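You operate a simulated robot arm through the tools that you are given. There is no shell and no other tool. Be economical: measure what you need, move in short steps, check, and stop when the job is done.

Carry out the task below with a simulated two-armed robot. There is one attempt and no reset: what you move stays moved.

## Task
Park the press: beige board onto the bench, tray in, air off, dial to 0, red side button in.
Fine: the lower switch is the air; the board goes on the side bench.

The check looks at the end state, three seconds after you hand in, the way a careful person would. Anything else that was tipped, shoved, dropped, spilled or broken makes it a failure.

## Robot
Two 7-joint arms with fingered hands on one trunk that stands fixed in place. Base frame: the origin is at the foot of the trunk, x ahead of it, y to its left, z up. Lengths are in mm, angles in rad, forces in N, time in s.
The left shoulder is at [23, 104, 1366], the right one opposite. With the tool pointing down near the work surface each hand reaches from about 100 to 540 mm from the base axis, measured 20 degrees to its own side. Payload 2.4 kg a hand.
The TCP of each hand is the grasp point between the finger pads, 17 mm short of the fingertips. In the tool frame z runs along the fingers and y along their closing line. Largest opening 88 mm; the body of the gripper starts 47 mm behind the TCP. The gripper is a hand of 2 fingers: y runs from the thumb to the fingers, the wrist lies at [0, 0, -165] in the tool frame.
Orientation is that of the tool frame in the base frame, as a unit quaternion [x, y, z, w]. With the fingers straight down and closing along the base's y, the tool's x points along the base's -x, its y along +y and its z along -z.

## Interface
- The arms move only by the tool move_arm. It takes "left_motion", "right_motion" or both (then of equal length, played together; a hand with none holds still); each is text: rows parted by semicolons, each of 6 numbers parted by spaces: the turn, a rotation vector about the tool's x, y, z in rad, then the shift along the tool's x, y, z in mm. In form: wx wy wz dx dy dz; .... A call has 1 to 12 rows; each row is the pose to reach, as a shift and turn from the pose commanded when the call began, along the tool's axes at that moment. Rows are played at 5 a second. More than 50 mm and 0.15 rad between two rows, and nothing of the call is played. A pose out of reach is approached as far as the arm can. The call stops where the force on the tool passes 60 N (or 10 N more than at its start, if that is more) or the arm is blocked; 0.2 s more then pass. In this call time passes only in rows, and 0.2 s behind the last. It gives the time, the measured TCP pose, the force on the tool (base axes), the opening and the grip force at its end, in the units of the frame above (readings bear some noise), with the torque about the TCP (base axes, N m) and any sound that the robot's microphone picked up.
- Cameras (640 x 400 px; columns grow to the right, rows downward): "scene" is now at [118.9, 8.4, 1292]; the picture's right is [0.08, -1.00, 0.00], its down [-0.12, -0.01, -0.99] and it looks along [0.99, 0.08, -0.12] (base axes); focal length 214 px, centre (320, 200). "left" rides on the left gripper at [-50, 3, -63] in its tool frame; the picture's right is [-0.06, -1.00, 0.00], its down [0.78, -0.05, -0.62] and it looks along [0.62, -0.04, 0.79] (tool axes); focal length 275 px, centre (320, 200). "right" rides on the right gripper at [50, 3, -63] in its tool frame; the picture's right is [-0.06, 1.00, 0.00], its down [-0.78, -0.05, -0.62] and it looks along [-0.62, -0.04, 0.79] (tool axes); focal length 275 px, centre (320, 200). There is no depth. A picture from a camera that has moved, and an enlarged one, comes with that camera's place and axes in the base frame and with its lens.
- capture(camera): a new picture of that camera. No time passes.
- lift_body(by): slides the trunk up (or, below 0, down) by that many mm; the arms and the scene camera ride with it, the base frame stays. It gives what a move gives, with no picture.
- set_fingers(finger1, thumb_bend, hand): sets how far each is bent, from 0 (flat) to 1 (curled in); at 0.3 the hand is open as for a grip, at 0.7 the pads meet at the TCP. One left out holds its place. A second passes; each finger stops where it meets its share of the squeeze, and holds until it gets a number again. It is the only way to open and close the hand. It gives what a move gives, with no picture; readings hold the bend of each and the force on the fingers (four entries, about 0 where the hand has none), thumb and palm.
- head_to(pan, tilt): turns the head with the scene camera to pan (to the left, within 1.047 rad either way) and tilt (down, from -0.506 to 1.204), counted from straight ahead of the robot. It gives what a move gives.
- inspect(camera, box): a new picture of the part [left, top, right, bottom] of that camera's present view, enlarged. No time passes.
- close_job(): hands the job in; it is judged then, once.

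Work in short steps. Places have to be worked out from the pictures, the camera data and where the tool is seen: move nearer, look again, correct. Check each grasp and each placing, and mend what went wrong. You have 120 turns and 94 pictures in all, those below and enlarged ones among them. Open the grippers and draw the arms clear of the work before you hand the job in, unless the task says otherwise; then end with one line.

The tools are called after "Emit:" as name(argument=value, ...) on one line, values as JSON. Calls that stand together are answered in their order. move_arm: Moves the arms, as the interface text tells. Its arguments: {"type":"object","properties":{"left_motion":{"type":"string"},"right_motion":{"type":"string"}},"required":[]} The other tools are called the same way: lift_body (by) slides the trunk up or down; set_fingers (finger1, thumb_bend, hand) moves the fingers one by one; head_to (pan, tilt) turns the head that bears the scene camera; capture (camera) takes a picture; inspect (camera, box) takes an enlarged picture of a part of a camera's view; close_job () hands the job in.

At the start:

```text
time_s: 0.0
left_tool_pos: [440.0, 141.2, 1500.0]
left_tcp_rot: [-0.001, 1.0, -0.001, 0.001]
left_contact_force: [-0.2, -0.2, 0.1]
left_wrist_torque: [0.02, -0.02, 0.01]
left_width: 88.2
left_grasp_force: 0.1
left_shape: jaw
left_bend: [0.3, 0.3]
left_finger forces: [0.0, 0.1, 0.1, 0.1, 0.1, 0.1]
right_tool_pos: [433.4, -238.2, 1500.4]
right_tcp_rot: [0.001, 1.0, 0.0, 0.002]
right_contact_force: [-0.6, 0.0, 0.9]
right_wrist_torque: [-0.02, -0.01, -0.02]
right_width: 87.8
right_grasp_force: 0.0
right_shape: jaw
right_bend: [0.3, 0.3]
right_finger forces: [0.0, 0.1, 0.1, 0.0, 0.1, 0.0]
trunk travel left (down, up): [-595.0, 255.0]
head pan, tilt: [0.082, 0.115]
```

scene: 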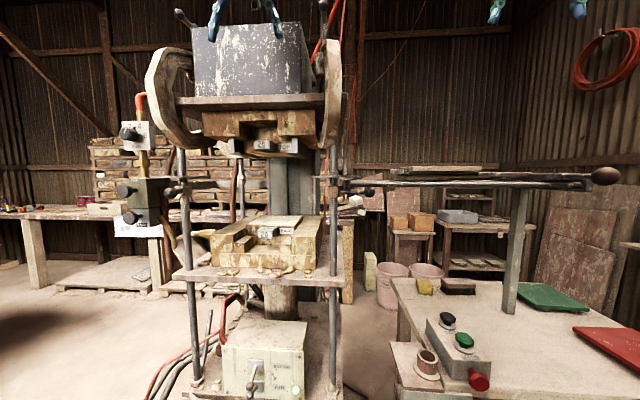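
right: 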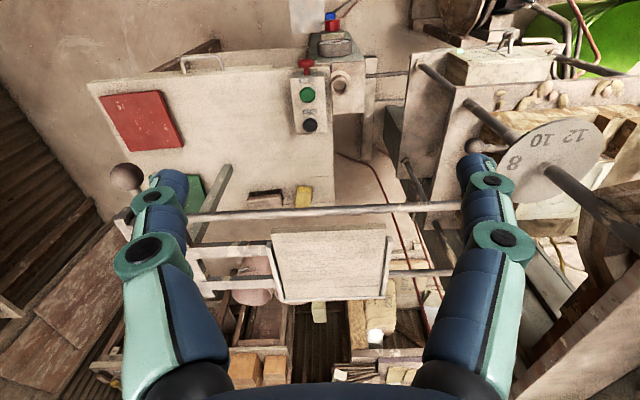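
left: 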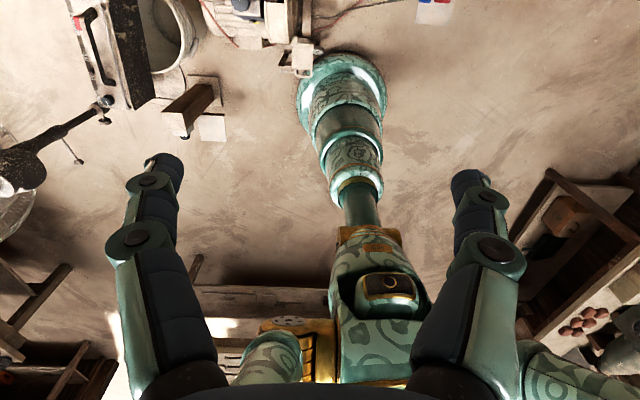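

The first pictures show a press ahead with a sliding rack on the right, valves on the left, and a dial near the press. I'll enlarge a few parts of the scene to identify the items.

Emit:
inspect(camera="scene", box=[320, 140, 640, 400])

Emit:
inspect(camera="scene", box=[80, 80, 340, 400])

Emit:
inspect(camera="right", box=[160, 0, 640, 320])

```text
1.54 times, centred on (480, 270) of scene
camera zoom: at [118.9, 8.4, 1292.0], right [0.08, -1.0, 0.0], down [-0.12, -0.01, -0.99], along [0.99, 0.08, -0.12], focal length 330 px, centre (74, 92)
```

zoom: 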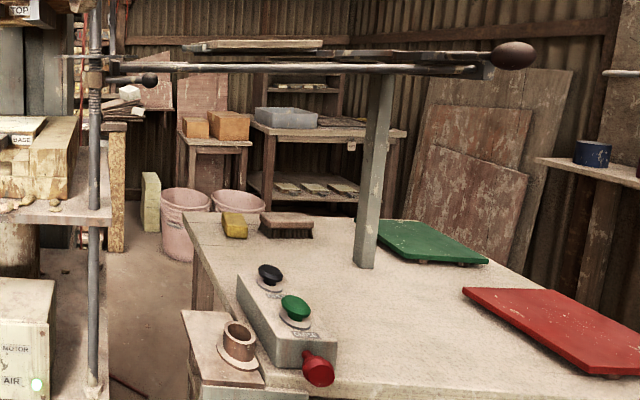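

```text
1.25 times, centred on (210, 240) of scene
camera zoom: at [118.9, 8.4, 1292.0], right [0.08, -1.0, 0.0], down [-0.12, -0.01, -0.99], along [0.99, 0.08, -0.12], focal length 268 px, centre (458, 150)
```

zoom: 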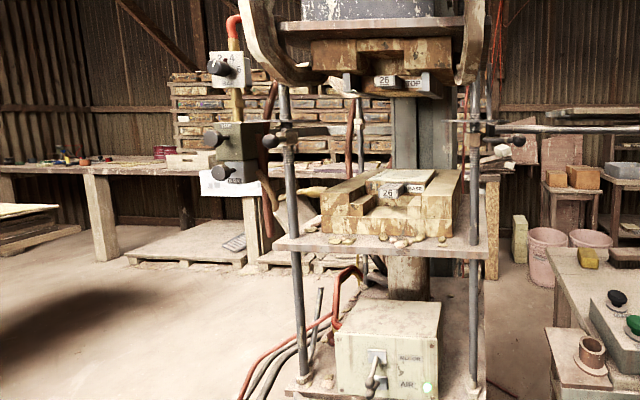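

```text
1.25 times, centred on (400, 160) of right
camera zoom: at [384.9, -235.6, 1563.1], right [0.06, 1.0, 0.0], down [0.78, -0.05, 0.62], along [0.62, -0.04, -0.78], focal length 344 px, centre (220, 250)
```

zoom: 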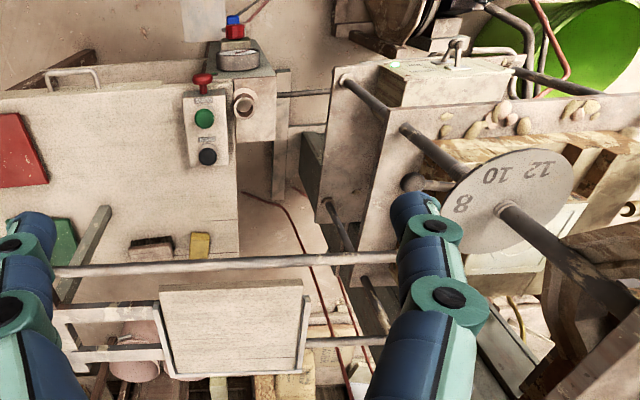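

I need a closer look at the knobs, the switch box and the area below. I'll enlarge tighter regions.

Emit:
inspect(camera="scene", box=[100, 80, 200, 240])

Emit:
inspect(camera="scene", box=[200, 310, 344, 400])

Emit:
head_to(pan=-0.5, tilt=0.6)

Emit:
capture(camera="scene")

```text
2.50 times, centred on (150, 160) of scene
camera zoom: at [118.9, 8.4, 1292.0], right [0.08, -1.0, 0.0], down [-0.12, -0.01, -0.99], along [0.99, 0.08, -0.12], focal length 536 px, centre (745, 300)
```

zoom: 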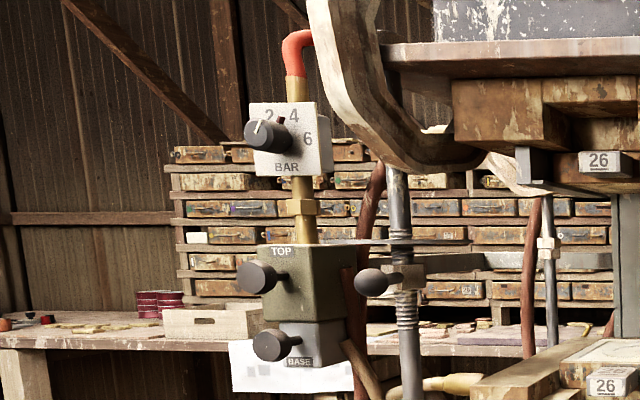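

```text
4.44 times, centred on (272, 355) of scene
camera zoom: at [118.9, 8.4, 1292.0], right [0.08, -1.0, 0.0], down [-0.12, -0.01, -0.99], along [0.99, 0.08, -0.12], focal length 953 px, centre (533, -489)
```

zoom: 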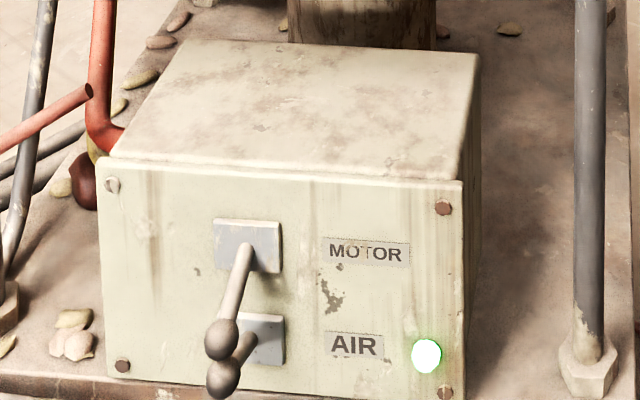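

```text
time_s: 1.0
left_tool_pos: [439.4, 141.3, 1501.1]
left_tcp_rot: [-0.001, 1.0, 0.0, 0.001]
left_contact_force: [-0.4, -0.1, -0.6]
left_wrist_torque: [-0.03, 0.0, 0.0]
left_width: 88.0
left_grasp_force: 0.1
left_shape: jaw
left_bend: [0.3, 0.3]
left_finger forces: [0.1, 0.0, 0.0, 0.1, 0.0, 0.1]
right_tool_pos: [433.5, -239.1, 1501.6]
right_tcp_rot: [0.001, 1.0, 0.001, 0.001]
right_contact_force: [-0.1, 0.3, 0.6]
right_wrist_torque: [-0.05, 0.02, 0.02]
right_width: 88.0
right_grasp_force: 0.1
right_shape: jaw
right_bend: [0.3, 0.3]
right_finger forces: [0.1, 0.0, 0.1, 0.0, 0.0, 0.0]
trunk travel left (down, up): [-595.0, 255.0]
head pan, tilt: [-0.499, 0.6]
```

```text
85 pictures are left
camera scene: at [104.6, -41.4, 1247.4], right [-0.48, -0.88, 0.0], down [-0.5, 0.27, -0.83], along [0.72, -0.39, -0.56], focal length 214 px, centre (320, 200)
```

scene: 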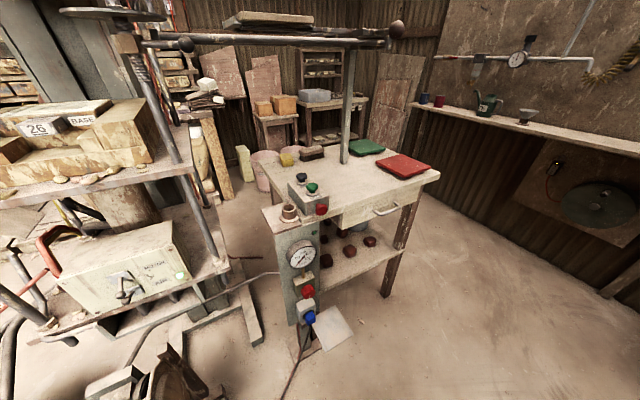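

I need detail on the button pillar, the red buttons, and the numbered disc by the press.

Emit:
inspect(camera="scene", box=[250, 160, 370, 340])

Emit:
inspect(camera="scene", box=[40, 0, 440, 110])

Emit:
inspect(camera="right", box=[440, 80, 640, 220])

```text
2.22 times, centred on (310, 250) of scene
camera zoom: at [104.6, -41.4, 1247.4], right [-0.48, -0.88, 0.0], down [-0.5, 0.27, -0.83], along [0.72, -0.39, -0.56], focal length 477 px, centre (342, 89)
```

zoom: 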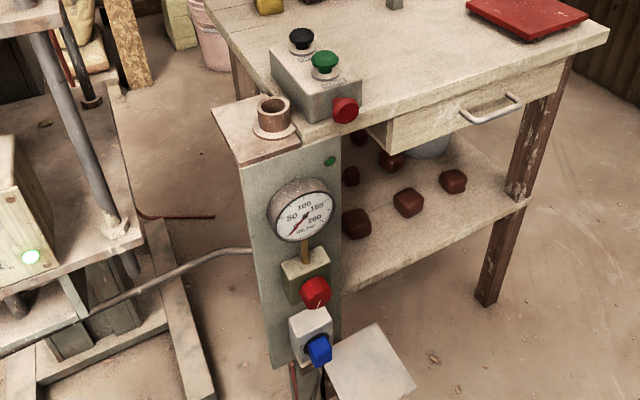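

```text
1.60 times, centred on (240, 55) of scene
camera zoom: at [104.6, -41.4, 1247.4], right [-0.48, -0.88, 0.0], down [-0.5, 0.27, -0.83], along [0.72, -0.39, -0.56], focal length 343 px, centre (448, 432)
```

zoom: 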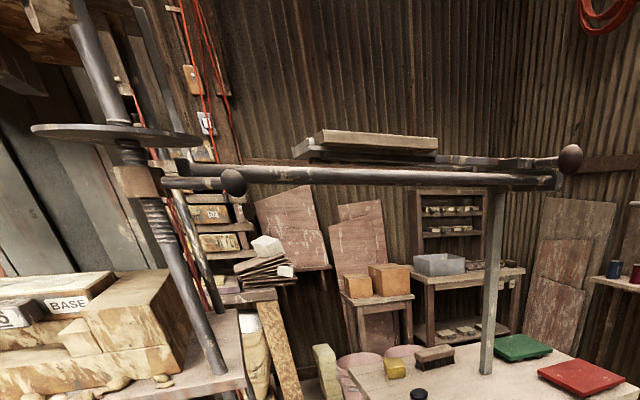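

```text
2.86 times, centred on (540, 150) of right
camera zoom: at [384.9, -235.6, 1563.1], right [0.06, 1.0, 0.0], down [0.78, -0.05, 0.62], along [0.62, -0.04, -0.78], focal length 786 px, centre (-309, 343)
```

zoom: 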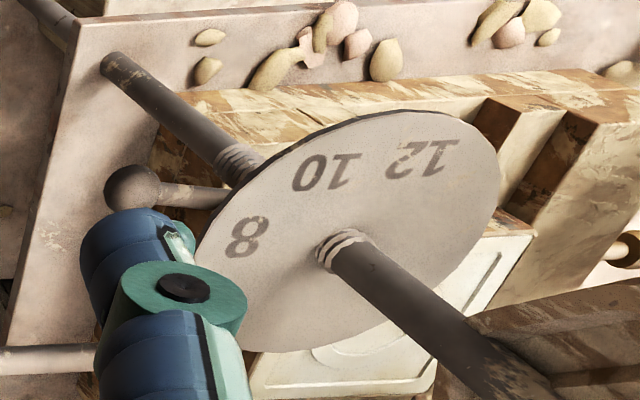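

Rough triangulation puts the board near (694,-242,1303), the right column disc at (566,13,1280), and the red side button near (410,-196,1000). I'll enlarge the board in the right camera, then turn the head to the press to look at the BAR knob.

Emit:
inspect(camera="right", box=[180, 180, 460, 340])

Emit:
head_to(pan=-0.6, tilt=0.1)

Emit:
inspect(camera="scene", box=[100, 100, 500, 300])

Emit:
lift_body(by=120)

Emit:
capture(camera="scene")

```text
2.29 times, centred on (320, 260) of right
camera zoom: at [384.9, -235.6, 1563.1], right [0.06, 1.0, 0.0], down [0.78, -0.05, 0.62], along [0.62, -0.04, -0.78], focal length 629 px, centre (320, 63)
```

zoom: 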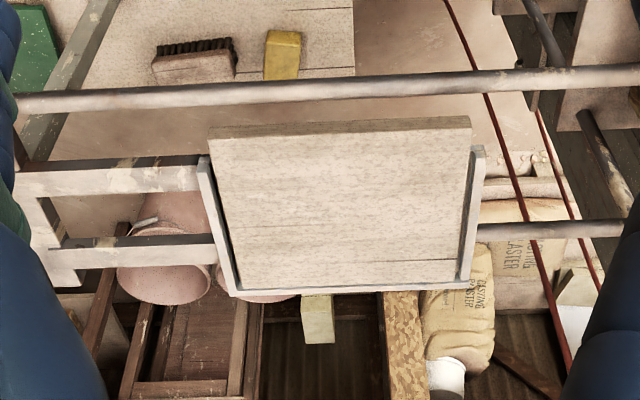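

```text
time_s: 1.9
left_tool_pos: [441.4, 140.8, 1499.5]
left_tcp_rot: [-0.001, 1.0, 0.0, 0.002]
left_contact_force: [-0.3, 0.2, -0.3]
left_wrist_torque: [-0.02, 0.04, 0.0]
left_width: 88.0
left_grasp_force: 0.0
left_shape: jaw
left_bend: [0.3, 0.3]
left_finger forces: [0.0, 0.0, 0.0, 0.0, 0.0, 0.0]
right_tool_pos: [432.8, -237.8, 1500.0]
right_tcp_rot: [0.0, 1.0, 0.0, 0.001]
right_contact_force: [-0.6, -0.3, 0.2]
right_wrist_torque: [-0.02, -0.01, 0.02]
right_width: 87.8
right_grasp_force: 0.2
right_shape: jaw
right_bend: [0.3, 0.3]
right_finger forces: [0.0, 0.0, 0.0, 0.0, 0.0, 0.0]
trunk travel left (down, up): [-595.0, 255.0]
head pan, tilt: [-0.6, 0.099]
```

```text
1.60 times, centred on (300, 200) of scene
camera zoom: at [105.1, -49.8, 1284.3], right [-0.54, -0.84, 0.0], down [-0.17, 0.11, -0.98], along [0.82, -0.53, -0.2], focal length 343 px, centre (352, 200)
```

zoom: 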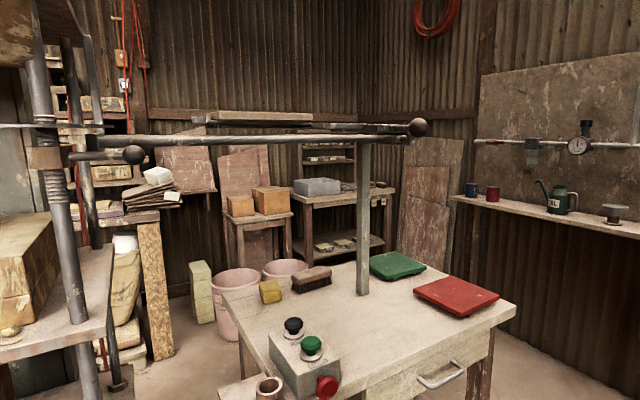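

```text
time_s: 3.4
left_tool_pos: [440.4, 141.5, 1619.5]
left_tcp_rot: [-0.002, 1.0, -0.001, 0.002]
left_contact_force: [0.1, 0.1, -0.5]
left_wrist_torque: [0.05, 0.0, 0.06]
left_width: 87.8
left_grasp_force: 0.1
left_shape: jaw
left_bend: [0.3, 0.3]
left_finger forces: [0.0, 0.0, 0.0, 0.0, 0.0, 0.0]
right_tool_pos: [433.8, -236.9, 1619.3]
right_tcp_rot: [0.0, 1.0, 0.0, 0.001]
right_contact_force: [0.2, 0.2, 0.6]
right_wrist_torque: [0.01, 0.02, -0.04]
right_width: 88.1
right_grasp_force: 0.0
right_shape: jaw
right_bend: [0.3, 0.3]
right_finger forces: [0.1, 0.1, 0.1, 0.0, 0.1, 0.1]
trunk travel left (down, up): [-715.0, 135.0]
head pan, tilt: [-0.6, 0.099]
```

```text
79 pictures are left
camera scene: at [104.1, -50.5, 1405.0], right [-0.55, -0.83, 0.0], down [-0.16, 0.11, -0.98], along [0.82, -0.54, -0.19], focal length 214 px, centre (320, 200)
```

scene: 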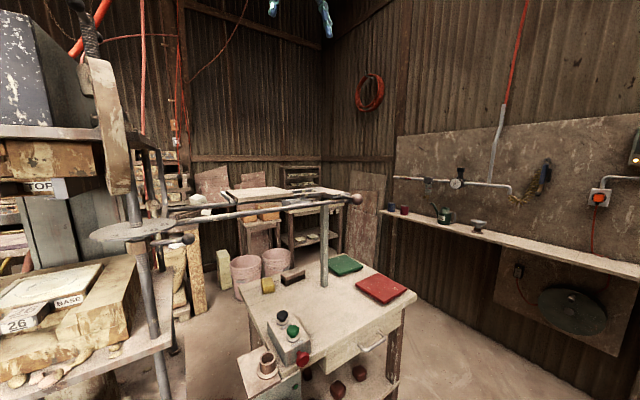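

The trunk is up; I'll enlarge the board/tray and disc from here.

Emit:
inspect(camera="scene", box=[60, 160, 380, 290])

Emit:
head_to(pan=0.3, tilt=0.3)

Emit:
capture(camera="scene")

```text
2.00 times, centred on (220, 225) of scene
camera zoom: at [104.1, -50.5, 1405.0], right [-0.55, -0.83, 0.0], down [-0.16, 0.11, -0.98], along [0.82, -0.54, -0.19], focal length 429 px, centre (520, 150)
```

zoom: 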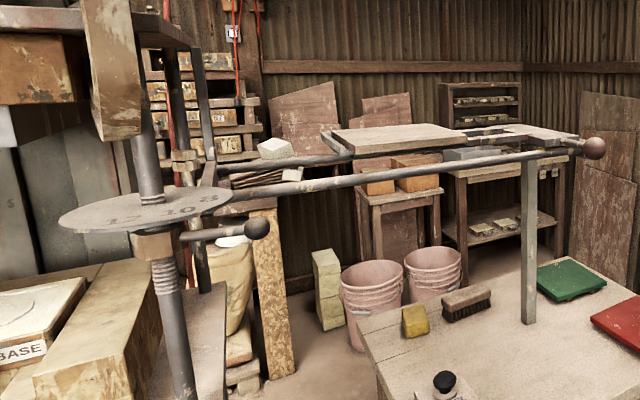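

```text
time_s: 4.6
left_tool_pos: [441.5, 141.3, 1619.8]
left_tcp_rot: [-0.001, 1.0, 0.0, 0.002]
left_contact_force: [0.0, 0.4, -0.3]
left_wrist_torque: [0.02, -0.02, -0.01]
left_width: 87.6
left_grasp_force: 0.1
left_shape: jaw
left_bend: [0.3, 0.3]
left_finger forces: [0.1, 0.0, 0.0, 0.0, 0.1, 0.0]
right_tool_pos: [432.7, -237.2, 1620.6]
right_tcp_rot: [0.0, 1.0, 0.0, 0.001]
right_contact_force: [-0.3, 0.3, -0.6]
right_wrist_torque: [0.04, -0.01, 0.0]
right_width: 88.0
right_grasp_force: 0.0
right_shape: jaw
right_bend: [0.3, 0.3]
right_finger forces: [0.0, 0.0, 0.1, 0.0, 0.0, 0.1]
trunk travel left (down, up): [-715.0, 135.0]
head pan, tilt: [0.3, 0.3]
```

```text
77 pictures are left
camera scene: at [115.5, 28.4, 1395.0], right [0.29, -0.96, 0.0], down [-0.28, -0.09, -0.96], along [0.91, 0.28, -0.3], focal length 214 px, centre (320, 200)
```

scene: 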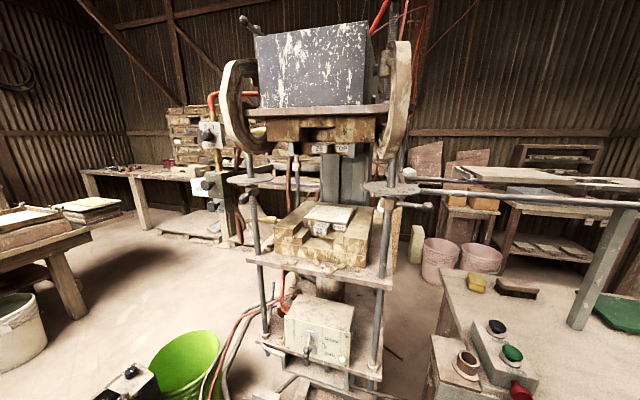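

Emit:
inspect(camera="scene", box=[180, 90, 440, 220])

Emit:
inspect(camera="scene", box=[190, 80, 250, 220])

```text
2.46 times, centred on (310, 155) of scene
camera zoom: at [115.5, 28.4, 1395.0], right [0.29, -0.96, 0.0], down [-0.28, -0.09, -0.96], along [0.91, 0.28, -0.3], focal length 528 px, centre (345, 311)
```

zoom: 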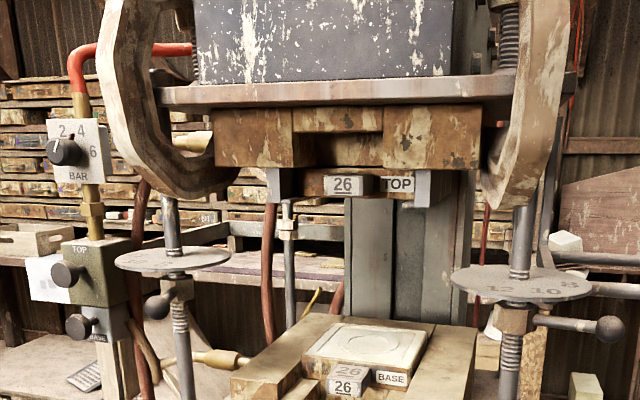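

```text
2.86 times, centred on (220, 150) of scene
camera zoom: at [115.5, 28.4, 1395.0], right [0.29, -0.96, 0.0], down [-0.28, -0.09, -0.96], along [0.91, 0.28, -0.3], focal length 613 px, centre (606, 343)
```

zoom: 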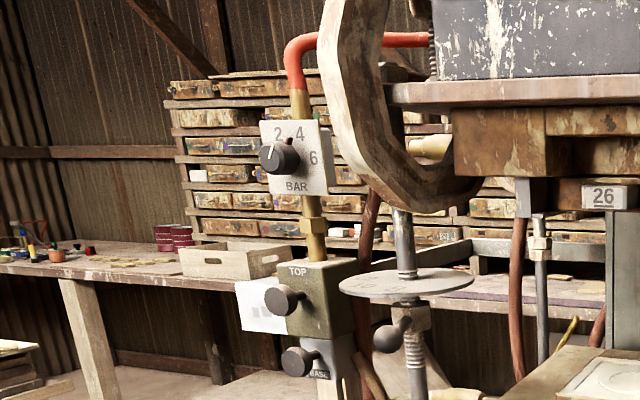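

The BAR knob (2/4/6 visible) is the pressure dial; the column discs are only scales. I'll now turn both hands to point forward in place: left with its camera on top, right rolled so it closes vertically for the board's front edge.

Emit:
move_arm(left_motion="0 -0.131 0 0 0 0;0 -0.262 0 0 0 0;0 -0.393 0 0 0 0;0 -0.524 0 0 0 0;0 -0.654 0 0 0 0;0 -0.785 0 0 0 0;0 -0.916 0 0 0 0;0 -1.047 0 0 0 0;0 -1.178 0 0 0 0;0 -1.309 0 0 0 0;0 -1.44 0 0 0 0;0 -1.571 0 0 0 0", right_motion="-0.086 -0.086 0.086 0 0 0;-0.172 -0.172 0.172 0 0 0;-0.258 -0.258 0.258 0 0 0;-0.344 -0.344 0.344 0 0 0;-0.43 -0.43 0.43 0 0 0;-0.516 -0.516 0.516 0 0 0;-0.602 -0.602 0.602 0 0 0;-0.688 -0.688 0.688 0 0 0;-0.774 -0.774 0.774 0 0 0;-0.86 -0.86 0.86 0 0 0;-0.946 -0.946 0.946 0 0 0;-1.032 -1.032 1.032 0 0 0")

```text
time_s: 7.2
left_tool_pos: [440.9, 140.3, 1619.5]
left_tcp_rot: [-0.001, 0.705, 0.0, 0.709]
left_contact_force: [1.1, -1.3, 0.1]
left_wrist_torque: [0.01, -0.01, 0.02]
left_width: 87.7
left_grasp_force: 0.1
left_shape: jaw
left_bend: [0.3, 0.3]
left_finger forces: [0.0, 0.0, 0.1, 0.0, 0.0, 0.0]
right_tool_pos: [454.7, -347.4, 1678.2]
right_tcp_rot: [0.437, 0.637, 0.456, 0.442]
right_contact_force: [-0.9, 0.4, 0.2]
right_wrist_torque: [0.02, 0.02, 0.01]
right_width: 87.9
right_grasp_force: 0.0
right_shape: jaw
right_bend: [0.3, 0.3]
right_finger forces: [0.0, 0.1, 0.1, 0.2, 0.1, 0.0]
right hand out of reach, approached as far as the arm can: row 9, 10, 11, 12
trunk travel left (down, up): [-715.0, 135.0]
head pan, tilt: [0.3, 0.3]
```

The right wrist pose was too high for the arm; I'll finish the turn while lowering and moving slightly forward.

Emit:
move_arm(right_motion="0 0 0 0 -40 10;0 0 0 0 -80 20;-0.06 -0.06 0.06 0 -120 30;-0.12 -0.12 0.12 0 -150 40;-0.177 -0.177 0.177 0 -170 50")

```text
time_s: 8.4
left_tool_pos: [442.1, 145.2, 1618.6]
left_tcp_rot: [-0.001, 0.706, -0.001, 0.708]
left_contact_force: [0.1, -0.2, 0.4]
left_wrist_torque: [0.02, -0.01, -0.01]
left_width: 87.9
left_grasp_force: 0.0
left_shape: jaw
left_bend: [0.3, 0.3]
left_finger forces: [0.0, 0.0, 0.0, 0.0, 0.1, 0.0]
right_tool_pos: [473.3, -388.6, 1516.2]
right_tcp_rot: [0.458, 0.506, 0.528, 0.505]
right_contact_force: [0.3, -0.3, 0.8]
right_wrist_torque: [-0.02, 0.0, 0.01]
right_width: 87.9
right_grasp_force: 0.1
right_shape: jaw
right_bend: [0.3, 0.3]
right_finger forces: [0.1, 0.0, 0.1, 0.1, 0.0, 0.0]
right hand out of reach, approached as far as the arm can: row 1, 2, 3, 4, 5
trunk travel left (down, up): [-715.0, 135.0]
head pan, tilt: [0.3, 0.3]
```

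The hand is almost in orientation but y is off by reach limits. I'll move forward and down, where the board is, and see whether it becomes reachable.

Emit:
move_arm(right_motion="0 0 0 0 -40 15;0 0 0 0 -80 30;0 0 0 0 -110 45;0 0 0 0 -130 60")

Emit:
capture(camera="right")

```text
time_s: 9.4
left_tool_pos: [441.8, 141.8, 1620.0]
left_tcp_rot: [-0.001, 0.707, 0.001, 0.707]
left_contact_force: [0.3, -0.5, 0.3]
left_wrist_torque: [0.02, -0.04, 0.0]
left_width: 88.1
left_grasp_force: 0.1
left_shape: jaw
left_bend: [0.3, 0.3]
left_finger forces: [0.0, 0.0, 0.1, 0.0, 0.0, 0.0]
right_tool_pos: [540.8, -388.8, 1389.1]
right_tcp_rot: [0.458, 0.506, 0.529, 0.504]
right_contact_force: [0.4, -0.6, -0.5]
right_wrist_torque: [-0.03, 0.02, 0.0]
right_width: 88.1
right_grasp_force: 0.0
right_shape: jaw
right_bend: [0.3, 0.3]
right_finger forces: [0.1, 0.0, 0.0, 0.0, 0.1, 0.0]
trunk travel left (down, up): [-715.0, 135.0]
head pan, tilt: [0.3, 0.3]
```

```text
74 pictures are left
camera right: at [475.2, -344.9, 1386.6], right [-0.07, -0.04, 1.0], down [-0.56, -0.83, -0.07], along [0.83, -0.56, 0.03], focal length 275 px, centre (320, 200)
```

right: 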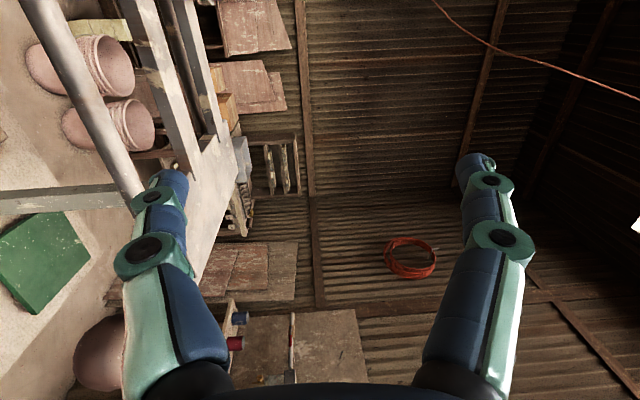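

Motion is now reachable. I'll square the orientation and shift left to y≈-245, staying ~85 mm above board height.

Emit:
move_arm(right_motion="0.02 -0.02 0.006 36 0 -5;0.04 -0.04 0.012 72 0 -10;0.055 -0.06 0.018 108 0 -15;0.069 -0.073 0.023 144 0 -21")

Emit:
capture(camera="right")

Emit:
head_to(pan=-0.45, tilt=0.2)

Emit:
inspect(camera="scene", box=[160, 80, 480, 280])

```text
time_s: 10.4
left_tool_pos: [441.1, 141.1, 1620.3]
left_tcp_rot: [-0.001, 0.706, 0.0, 0.708]
left_contact_force: [-0.1, 0.8, -0.2]
left_wrist_torque: [-0.02, 0.02, 0.03]
left_width: 87.8
left_grasp_force: 0.1
left_shape: jaw
left_bend: [0.3, 0.3]
left_finger forces: [0.1, 0.0, 0.0, 0.0, 0.0, 0.1]
right_tool_pos: [508.2, -244.6, 1385.4]
right_tcp_rot: [0.5, 0.501, 0.499, 0.5]
right_contact_force: [-0.4, 0.8, -1.1]
right_wrist_torque: [0.01, 0.01, 0.0]
right_width: 88.0
right_grasp_force: 0.1
right_shape: jaw
right_bend: [0.3, 0.3]
right_finger forces: [0.1, 0.0, 0.0, 0.0, 0.1, 0.0]
trunk travel left (down, up): [-715.0, 135.0]
head pan, tilt: [0.3, 0.3]
```

```text
73 pictures are left
camera right: at [446.9, -196.0, 1388.9], right [0.0, -0.06, 1.0], down [-0.62, -0.78, -0.05], along [0.79, -0.62, -0.04], focal length 275 px, centre (320, 200)
```

right: 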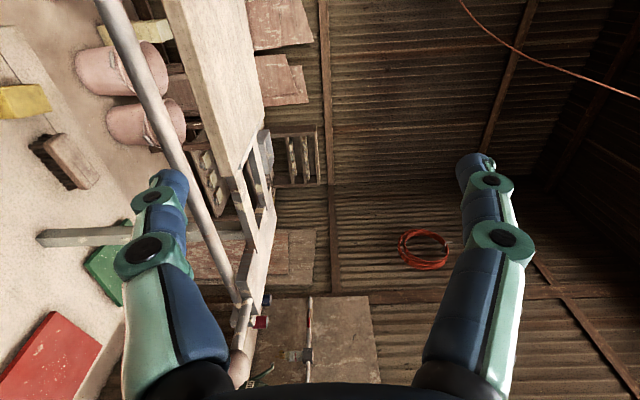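

```text
time_s: 11.5
left_tool_pos: [441.4, 141.7, 1621.0]
left_tcp_rot: [0.0, 0.706, 0.0, 0.708]
left_contact_force: [0.7, 0.2, 0.6]
left_wrist_torque: [0.02, 0.03, 0.02]
left_width: 88.0
left_grasp_force: 0.1
left_shape: jaw
left_bend: [0.3, 0.3]
left_finger forces: [0.0, 0.0, 0.1, 0.1, 0.1, 0.0]
right_tool_pos: [509.2, -245.7, 1386.3]
right_tcp_rot: [0.5, 0.501, 0.499, 0.501]
right_contact_force: [0.8, 0.7, -0.6]
right_wrist_torque: [-0.01, 0.03, -0.02]
right_width: 88.1
right_grasp_force: 0.0
right_shape: jaw
right_bend: [0.3, 0.3]
right_finger forces: [0.0, 0.0, 0.0, 0.1, 0.0, 0.1]
trunk travel left (down, up): [-715.0, 135.0]
head pan, tilt: [-0.45, 0.201]
```

```text
2.00 times, centred on (320, 180) of scene
camera zoom: at [110.2, -39.6, 1404.3], right [-0.43, -0.9, 0.0], down [-0.18, 0.09, -0.98], along [0.88, -0.43, -0.2], focal length 429 px, centre (320, 240)
```

zoom: 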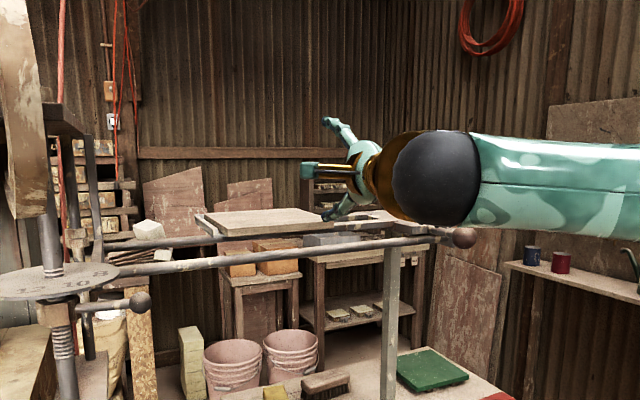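

The hand is clear of everything; I'll enlarge this view to measure the board's front edge, rim and rod.

Emit:
inspect(camera="right", box=[90, 0, 290, 200])

```text
2.00 times, centred on (190, 100) of right
camera zoom: at [447.2, -197.0, 1389.0], right [0.0, -0.06, 1.0], down [-0.62, -0.78, -0.05], along [0.79, -0.62, -0.04], focal length 551 px, centre (580, 400)
```

zoom: 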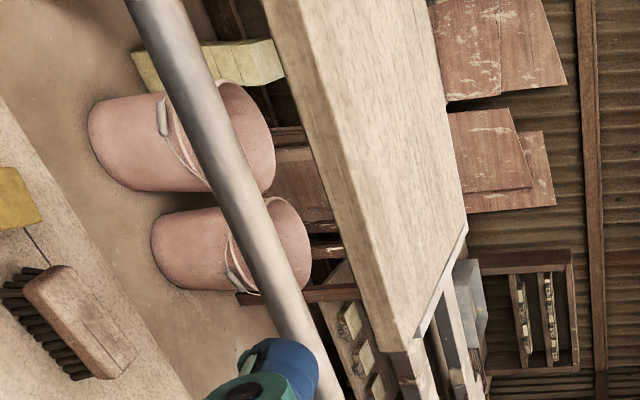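

Board front edge: x≈640, z 1297–1308; rod below it tops out near z 1276, so there is a ~20 mm slot for the lower finger. I'll pre-close the hand to ~24 mm and look at its shape.

Emit:
set_fingers(hand="right", finger1=0.59, thumb_bend=0.59)

Emit:
capture(camera="right")

Emit:
inspect(camera="scene", box=[240, 120, 440, 220])

```text
time_s: 12.5
left_tool_pos: [440.2, 141.7, 1619.8]
left_tcp_rot: [0.0, 0.706, 0.0, 0.708]
left_contact_force: [0.2, -0.4, -0.5]
left_wrist_torque: [-0.01, -0.01, -0.03]
left_width: 87.8
left_grasp_force: 0.1
left_shape: jaw
left_bend: [0.3, 0.3]
left_finger forces: [0.0, 0.1, 0.1, 0.0, 0.1, 0.0]
right_tool_pos: [509.0, -245.5, 1385.4]
right_tcp_rot: [0.5, 0.5, 0.499, 0.501]
right_contact_force: [0.5, 0.0, -0.3]
right_wrist_torque: [0.02, 0.03, -0.03]
right_width: 19.5
right_grasp_force: 0.0
right_shape: fingers
right_bend: [0.59, 0.59]
right_finger forces: [0.1, 0.1, 0.0, 0.0, 0.0, 0.0]
trunk travel left (down, up): [-715.0, 135.0]
head pan, tilt: [-0.45, 0.201]
```

```text
70 pictures are left
camera right: at [447.2, -196.7, 1388.9], right [0.0, -0.06, 1.0], down [-0.62, -0.78, -0.05], along [0.79, -0.62, -0.04], focal length 275 px, centre (320, 200)
```

right: 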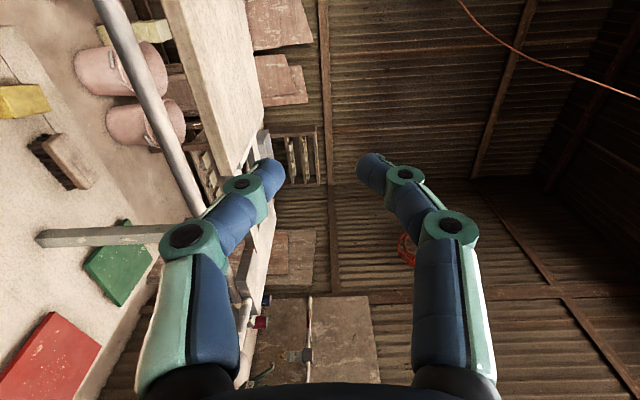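

```text
3.20 times, centred on (340, 170) of scene
camera zoom: at [110.2, -39.7, 1404.3], right [-0.44, -0.9, 0.0], down [-0.18, 0.09, -0.98], along [0.88, -0.43, -0.2], focal length 686 px, centre (256, 296)
```

zoom: 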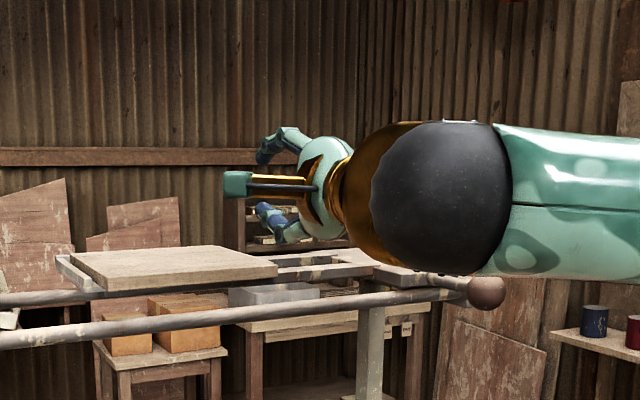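

At this bend the fingers form a claw, so pitching the hand ~27° down lays the lower fingertip flat under the board while clearing the rod. I'll open slightly, pitch, and come to a standoff in front of the board edge.

Emit:
set_fingers(hand="right", finger1=0.56, thumb_bend=0.56)

Emit:
move_arm(right_motion="0.12 0 0 0 -10 20;0.24 0 0 0 -25 40;0.36 0 0 0 -45 65;0.47 0 0 0 -70 85")

Emit:
capture(camera="right")

Emit:
inspect(camera="scene", box=[220, 120, 380, 220])

```text
time_s: 13.5
left_tool_pos: [441.4, 141.7, 1619.9]
left_tcp_rot: [-0.001, 0.705, 0.001, 0.709]
left_contact_force: [0.5, -0.2, 0.0]
left_wrist_torque: [0.0, -0.01, 0.0]
left_width: 87.9
left_grasp_force: 0.1
left_shape: jaw
left_bend: [0.3, 0.3]
left_finger forces: [0.1, 0.1, 0.0, 0.1, 0.0, 0.0]
right_tool_pos: [509.0, -246.7, 1386.2]
right_tcp_rot: [0.499, 0.501, 0.5, 0.5]
right_contact_force: [-0.1, -0.9, 1.0]
right_wrist_torque: [0.0, 0.01, 0.0]
right_width: 25.1
right_grasp_force: 0.0
right_shape: fingers
right_bend: [0.56, 0.56]
right_finger forces: [0.0, 0.1, 0.1, 0.1, 0.0, 0.0]
trunk travel left (down, up): [-715.0, 135.0]
head pan, tilt: [-0.45, 0.201]
```

```text
time_s: 14.5
left_tool_pos: [441.9, 141.8, 1620.1]
left_tcp_rot: [0.0, 0.706, 0.0, 0.708]
left_contact_force: [0.6, 0.4, 0.5]
left_wrist_torque: [-0.03, 0.01, 0.01]
left_width: 87.9
left_grasp_force: 0.0
left_shape: jaw
left_bend: [0.3, 0.3]
left_finger forces: [0.0, 0.0, 0.0, 0.0, 0.0, 0.0]
right_tool_pos: [593.1, -246.3, 1315.0]
right_tcp_rot: [0.603, 0.603, 0.369, 0.369]
right_contact_force: [0.7, -0.4, 0.1]
right_wrist_torque: [0.03, 0.0, -0.02]
right_width: 25.2
right_grasp_force: 0.0
right_shape: fingers
right_bend: [0.56, 0.56]
right_finger forces: [0.0, 0.0, 0.0, 0.0, 0.0, 0.1]
trunk travel left (down, up): [-715.0, 135.0]
head pan, tilt: [-0.45, 0.201]
```

```text
68 pictures are left
camera right: at [539.9, -197.9, 1346.1], right [0.45, -0.06, 0.89], down [-0.57, -0.78, 0.24], along [0.68, -0.62, -0.39], focal length 275 px, centre (320, 200)
```

right: 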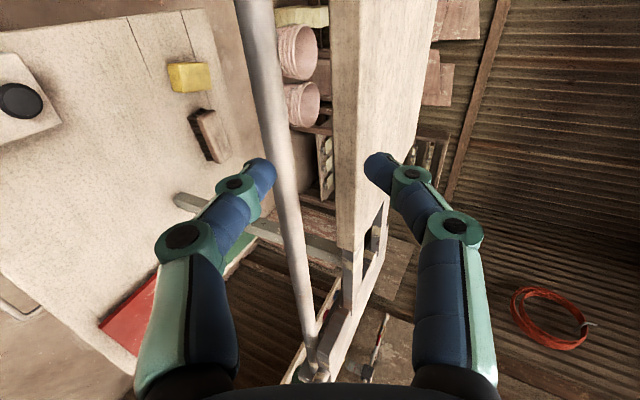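

```text
4.00 times, centred on (300, 170) of scene
camera zoom: at [110.6, -39.4, 1404.2], right [-0.44, -0.9, 0.0], down [-0.18, 0.09, -0.98], along [0.88, -0.43, -0.2], focal length 858 px, centre (400, 320)
```

zoom: 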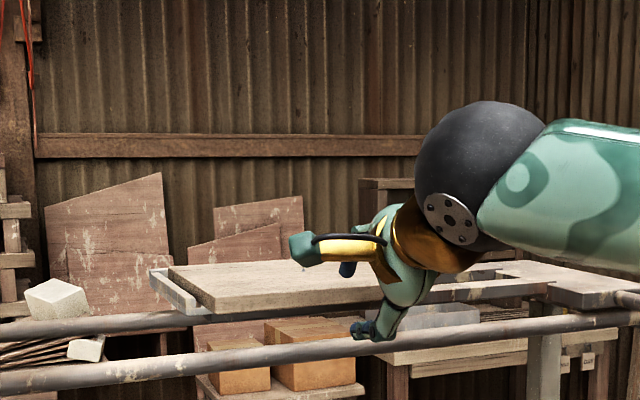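

Refined: board occupies z 1299–1311 with front at x≈638, rod top ≈1275. The lower fingertip sits about 19 mm below TCP, so TCP z≈1313 threads the slot; advancing 53 mm.

Emit:
move_arm(right_motion="0 0 0 0 7.7 16.6;0 0 0 0 13 28;0 0 0 0 18 39;0 0 0 0 23 50")

Emit:
capture(camera="right")

Emit:
inspect(camera="scene", box=[220, 120, 380, 220])

```text
time_s: 15.5
left_tool_pos: [442.5, 141.6, 1621.7]
left_tcp_rot: [0.0, 0.706, -0.001, 0.708]
left_contact_force: [-0.1, 0.5, -0.3]
left_wrist_torque: [-0.01, 0.01, -0.01]
left_width: 88.0
left_grasp_force: 0.0
left_shape: jaw
left_bend: [0.3, 0.3]
left_finger forces: [0.0, 0.1, 0.0, 0.1, 0.0, 0.0]
right_tool_pos: [650.1, -246.6, 1312.4]
right_tcp_rot: [0.602, 0.603, 0.37, 0.37]
right_contact_force: [0.4, -0.2, -0.5]
right_wrist_torque: [-0.01, 0.02, 0.0]
right_width: 25.3
right_grasp_force: 0.0
right_shape: fingers
right_bend: [0.56, 0.56]
right_finger forces: [0.0, 0.0, 0.0, 0.1, 0.0, 0.1]
trunk travel left (down, up): [-715.0, 135.0]
head pan, tilt: [-0.45, 0.201]
```

```text
66 pictures are left
camera right: at [595.6, -198.9, 1344.3], right [0.45, -0.06, 0.89], down [-0.57, -0.78, 0.24], along [0.68, -0.62, -0.39], focal length 275 px, centre (320, 200)
```

right: 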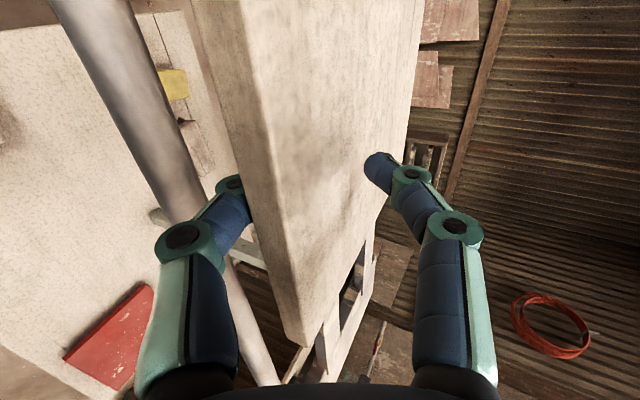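

```text
4.00 times, centred on (300, 170) of scene
camera zoom: at [110.4, -39.4, 1404.3], right [-0.44, -0.9, 0.0], down [-0.18, 0.09, -0.98], along [0.88, -0.43, -0.2], focal length 858 px, centre (400, 320)
```

zoom: 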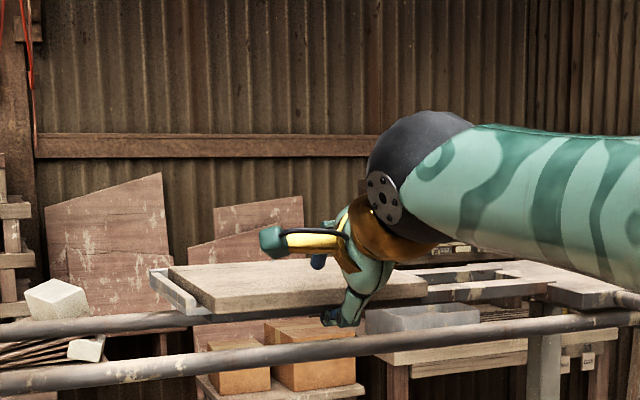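

No contact force and the lower finger is under the board with the upper above. Closing the grip.

Emit:
set_fingers(hand="right", finger1=0.75, thumb_bend=0.65)

Emit:
capture(camera="right")

```text
time_s: 16.5
left_tool_pos: [441.6, 142.0, 1619.6]
left_tcp_rot: [-0.001, 0.706, 0.001, 0.708]
left_contact_force: [-0.5, 0.4, -0.2]
left_wrist_torque: [-0.01, -0.02, 0.0]
left_width: 87.9
left_grasp_force: 0.1
left_shape: jaw
left_bend: [0.3, 0.3]
left_finger forces: [0.0, 0.1, 0.1, 0.0, 0.1, 0.1]
right_tool_pos: [648.6, -247.9, 1312.9]
right_tcp_rot: [0.602, 0.603, 0.369, 0.371]
right_contact_force: [0.3, 0.3, 0.0]
right_wrist_torque: [-0.03, -0.09, -0.01]
right_width: 7.8
right_grasp_force: 3.6
right_shape: fingers
right_bend: [0.71, 0.64]
right_finger forces: [3.1, 0.1, 0.0, 0.0, 3.7, 0.0]
trunk travel left (down, up): [-715.0, 135.0]
head pan, tilt: [-0.45, 0.201]
```

```text
64 pictures are left
camera right: at [595.4, -199.1, 1344.3], right [0.45, -0.06, 0.89], down [-0.57, -0.78, 0.24], along [0.68, -0.62, -0.39], focal length 275 px, centre (320, 200)
```

right: 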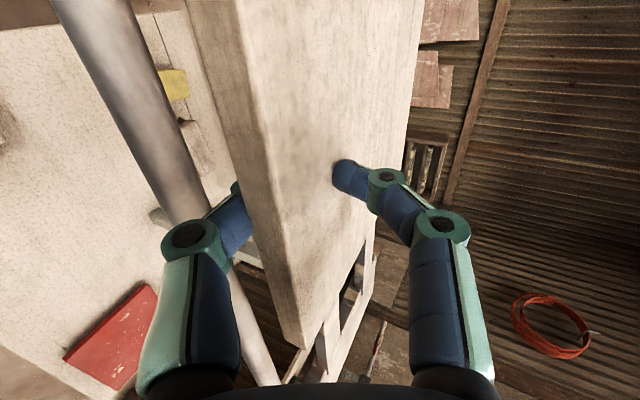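

Both pads touch with ~3.5 N; I'll squeeze further for a firmer hold.

Emit:
set_fingers(hand="right", finger1=0.95, thumb_bend=0.9)

```text
time_s: 17.5
left_tool_pos: [442.2, 139.7, 1620.6]
left_tcp_rot: [0.0, 0.706, -0.001, 0.709]
left_contact_force: [0.5, -0.2, 0.4]
left_wrist_torque: [-0.01, -0.01, 0.02]
left_width: 87.8
left_grasp_force: 0.1
left_shape: jaw
left_bend: [0.3, 0.3]
left_finger forces: [0.0, 0.0, 0.1, 0.0, 0.0, 0.0]
right_tool_pos: [648.8, -247.9, 1311.5]
right_tcp_rot: [0.603, 0.602, 0.37, 0.371]
right_contact_force: [0.1, 0.1, 0.9]
right_wrist_torque: [0.03, -0.08, 0.01]
right_width: 4.2
right_grasp_force: 15.9
right_shape: fingers
right_bend: [0.83, 0.71]
right_finger forces: [15.9, 0.0, 0.0, 0.0, 16.5, 0.0]
trunk travel left (down, up): [-715.0, 135.0]
head pan, tilt: [-0.45, 0.201]
```

Grip is 16 N. I'll lift 25 mm and check.

Emit:
move_arm(right_motion="0 0 0 0 5 -2.5;0 0 0 0 11 -5.6;0 0 0 0 22 -11")

Emit:
capture(camera="right")

Emit:
inspect(camera="scene", box=[220, 120, 380, 220])

```text
time_s: 18.3
left_tool_pos: [441.3, 139.9, 1619.6]
left_tcp_rot: [0.0, 0.706, 0.0, 0.708]
left_contact_force: [-0.7, 0.8, -0.1]
left_wrist_torque: [0.02, -0.01, 0.0]
left_width: 87.9
left_grasp_force: 0.0
left_shape: jaw
left_bend: [0.3, 0.3]
left_finger forces: [0.0, 0.1, 0.0, 0.1, 0.1, 0.1]
right_tool_pos: [648.4, -248.2, 1339.0]
right_tcp_rot: [0.603, 0.603, 0.369, 0.37]
right_contact_force: [0.5, 0.4, -1.6]
right_wrist_torque: [0.04, 0.03, -0.02]
right_width: 2.6
right_grasp_force: 16.4
right_shape: fingers
right_bend: [0.83, 0.73]
right_finger forces: [15.6, 0.1, 0.1, 0.0, 16.7, 0.0]
trunk travel left (down, up): [-715.0, 135.0]
head pan, tilt: [-0.45, 0.201]
```

```text
63 pictures are left
camera right: at [595.3, -198.5, 1369.9], right [0.45, -0.06, 0.89], down [-0.57, -0.78, 0.24], along [0.68, -0.62, -0.39], focal length 275 px, centre (320, 200)
```

right: 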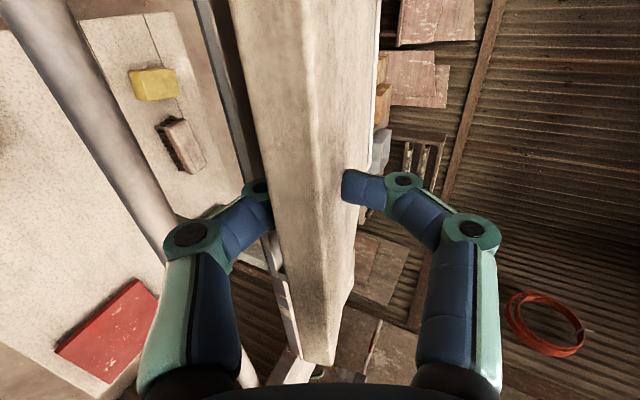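

```text
4.00 times, centred on (300, 170) of scene
camera zoom: at [110.3, -39.7, 1404.3], right [-0.44, -0.9, 0.0], down [-0.18, 0.09, -0.98], along [0.88, -0.43, -0.2], focal length 858 px, centre (400, 320)
```

zoom: 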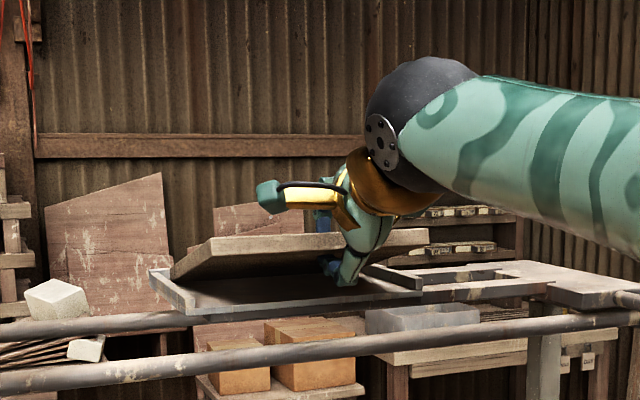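

The front rose but the rear rests on the tray: the board pivots in the pads. I'll pitch the hand back up to horizontal so the lower finger supports deeper, rising slightly, and look again.

Emit:
move_arm(right_motion="-0.12 0 0 0 4 -2;-0.24 0 0 0 8 -4;-0.36 0 0 0 10 -5;-0.47 0 0 0 13 -7;-0.57 0 0 0 13 -7")

Emit:
capture(camera="right")

Emit:
inspect(camera="scene", box=[220, 120, 380, 220])

```text
time_s: 19.5
left_tool_pos: [440.4, 141.6, 1620.6]
left_tcp_rot: [-0.001, 0.706, 0.001, 0.708]
left_contact_force: [-0.5, 0.7, -0.1]
left_wrist_torque: [-0.03, 0.01, 0.01]
left_width: 87.7
left_grasp_force: 0.0
left_shape: jaw
left_bend: [0.3, 0.3]
left_finger forces: [0.1, 0.0, 0.1, 0.0, 0.0, 0.1]
right_tool_pos: [648.7, -247.7, 1353.0]
right_tcp_rot: [0.473, 0.474, 0.525, 0.525]
right_contact_force: [0.2, 0.0, -1.3]
right_wrist_torque: [-0.02, 0.07, 0.02]
right_width: 2.1
right_grasp_force: 16.6
right_shape: fingers
right_bend: [0.83, 0.75]
right_finger forces: [16.0, 0.0, 0.0, 0.1, 17.5, 0.0]
trunk travel left (down, up): [-715.0, 135.0]
head pan, tilt: [-0.45, 0.201]
```

```text
61 pictures are left
camera right: at [586.7, -198.7, 1349.5], right [-0.1, -0.06, 0.99], down [-0.61, -0.78, -0.11], along [0.79, -0.62, 0.04], focal length 275 px, centre (320, 200)
```

right: 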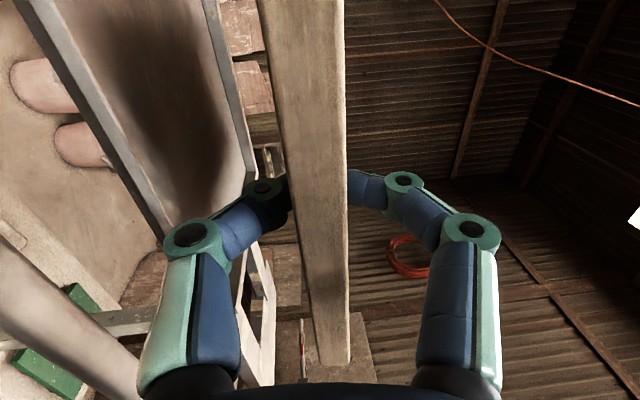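

```text
4.00 times, centred on (300, 170) of scene
camera zoom: at [110.5, -39.5, 1404.3], right [-0.44, -0.9, 0.0], down [-0.18, 0.09, -0.98], along [0.88, -0.43, -0.2], focal length 858 px, centre (400, 320)
```

zoom: 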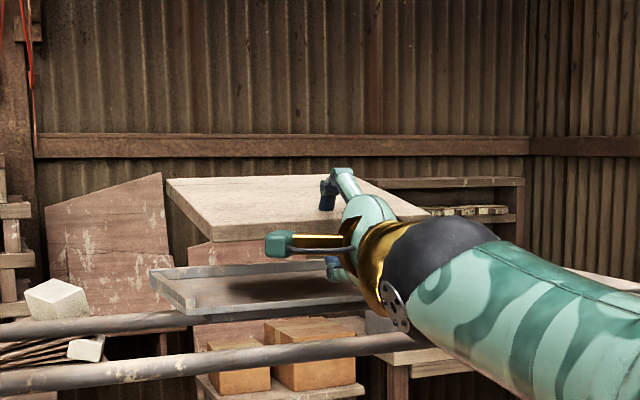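

The board is now held clear of the tray with its far end slightly up. I'll draw it straight back and to the right, toward above the bench's front edge.

Emit:
move_arm(right_motion="0 0 0 0 4 -40;0 0 0 -10 8 -80;0 0 0 -40 12 -120;0 0 0 -70 16 -160;0 0 0 -100 20 -199")

Emit:
head_to(pan=-0.6, tilt=0.6)

Emit:
capture(camera="scene")

```text
refused: row 3 steps farther than a row can; nothing moved
```

```text
time_s: 20.4
left_tool_pos: [440.9, 140.4, 1620.1]
left_tcp_rot: [-0.001, 0.706, 0.001, 0.708]
left_contact_force: [0.3, 0.5, 0.3]
left_wrist_torque: [-0.03, 0.01, -0.01]
left_width: 87.8
left_grasp_force: 0.0
left_shape: jaw
left_bend: [0.3, 0.3]
left_finger forces: [0.0, 0.0, 0.0, 0.0, 0.0, 0.1]
right_tool_pos: [648.4, -248.0, 1353.1]
right_tcp_rot: [0.474, 0.474, 0.524, 0.525]
right_contact_force: [0.0, -0.5, -1.6]
right_wrist_torque: [0.0, 0.1, -0.03]
right_width: 1.9
right_grasp_force: 16.5
right_shape: fingers
right_bend: [0.83, 0.75]
right_finger forces: [15.9, 0.1, 0.1, 0.0, 17.5, 0.1]
trunk travel left (down, up): [-715.0, 135.0]
head pan, tilt: [-0.6, 0.6]
```

```text
59 pictures are left
camera scene: at [99.5, -49.0, 1367.6], right [-0.56, -0.83, 0.0], down [-0.47, 0.32, -0.83], along [0.68, -0.47, -0.56], focal length 214 px, centre (320, 200)
```

scene: 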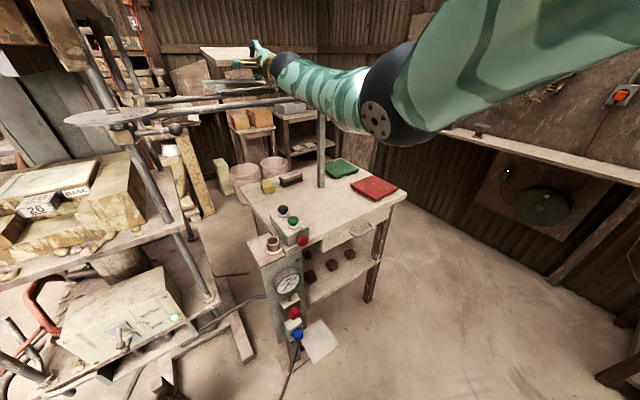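

Row too long; using smaller steps.

Emit:
move_arm(right_motion="0 0 0 0 4 -35;0 0 0 0 8 -70;0 0 0 -20 11 -105;0 0 0 -45 14 -137;0 0 0 -72 17 -168;0 0 0 -100 20 -199")

Emit:
capture(camera="scene")

```text
time_s: 21.8
left_tool_pos: [439.7, 139.6, 1620.3]
left_tcp_rot: [-0.001, 0.707, 0.0, 0.708]
left_contact_force: [1.0, 0.1, -1.0]
left_wrist_torque: [-0.01, 0.01, 0.03]
left_width: 87.7
left_grasp_force: 0.1
left_shape: jaw
left_bend: [0.3, 0.3]
left_finger forces: [0.0, 0.0, 0.0, 0.0, 0.0, 0.0]
right_tool_pos: [446.8, -345.2, 1351.1]
right_tcp_rot: [0.473, 0.475, 0.526, 0.524]
right_contact_force: [0.1, 0.2, -3.0]
right_wrist_torque: [0.01, 0.08, -0.05]
right_width: 2.1
right_grasp_force: 16.7
right_shape: fingers
right_bend: [0.83, 0.75]
right_finger forces: [16.1, 0.1, 0.1, 0.0, 17.8, 0.0]
trunk travel left (down, up): [-715.0, 135.0]
head pan, tilt: [-0.6, 0.6]
```

```text
58 pictures are left
camera scene: at [98.5, -49.5, 1367.5], right [-0.56, -0.83, 0.0], down [-0.47, 0.32, -0.83], along [0.68, -0.47, -0.56], focal length 214 px, centre (320, 200)
```

scene: 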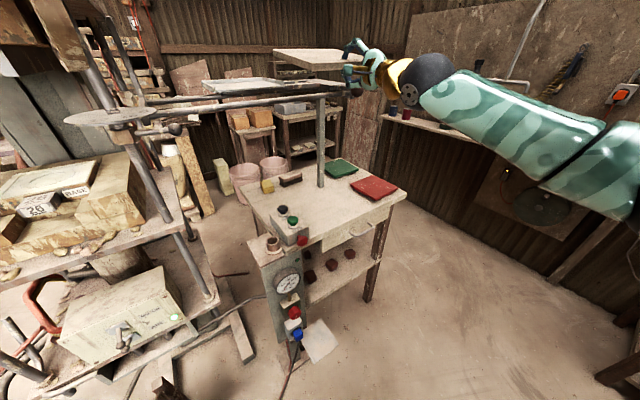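

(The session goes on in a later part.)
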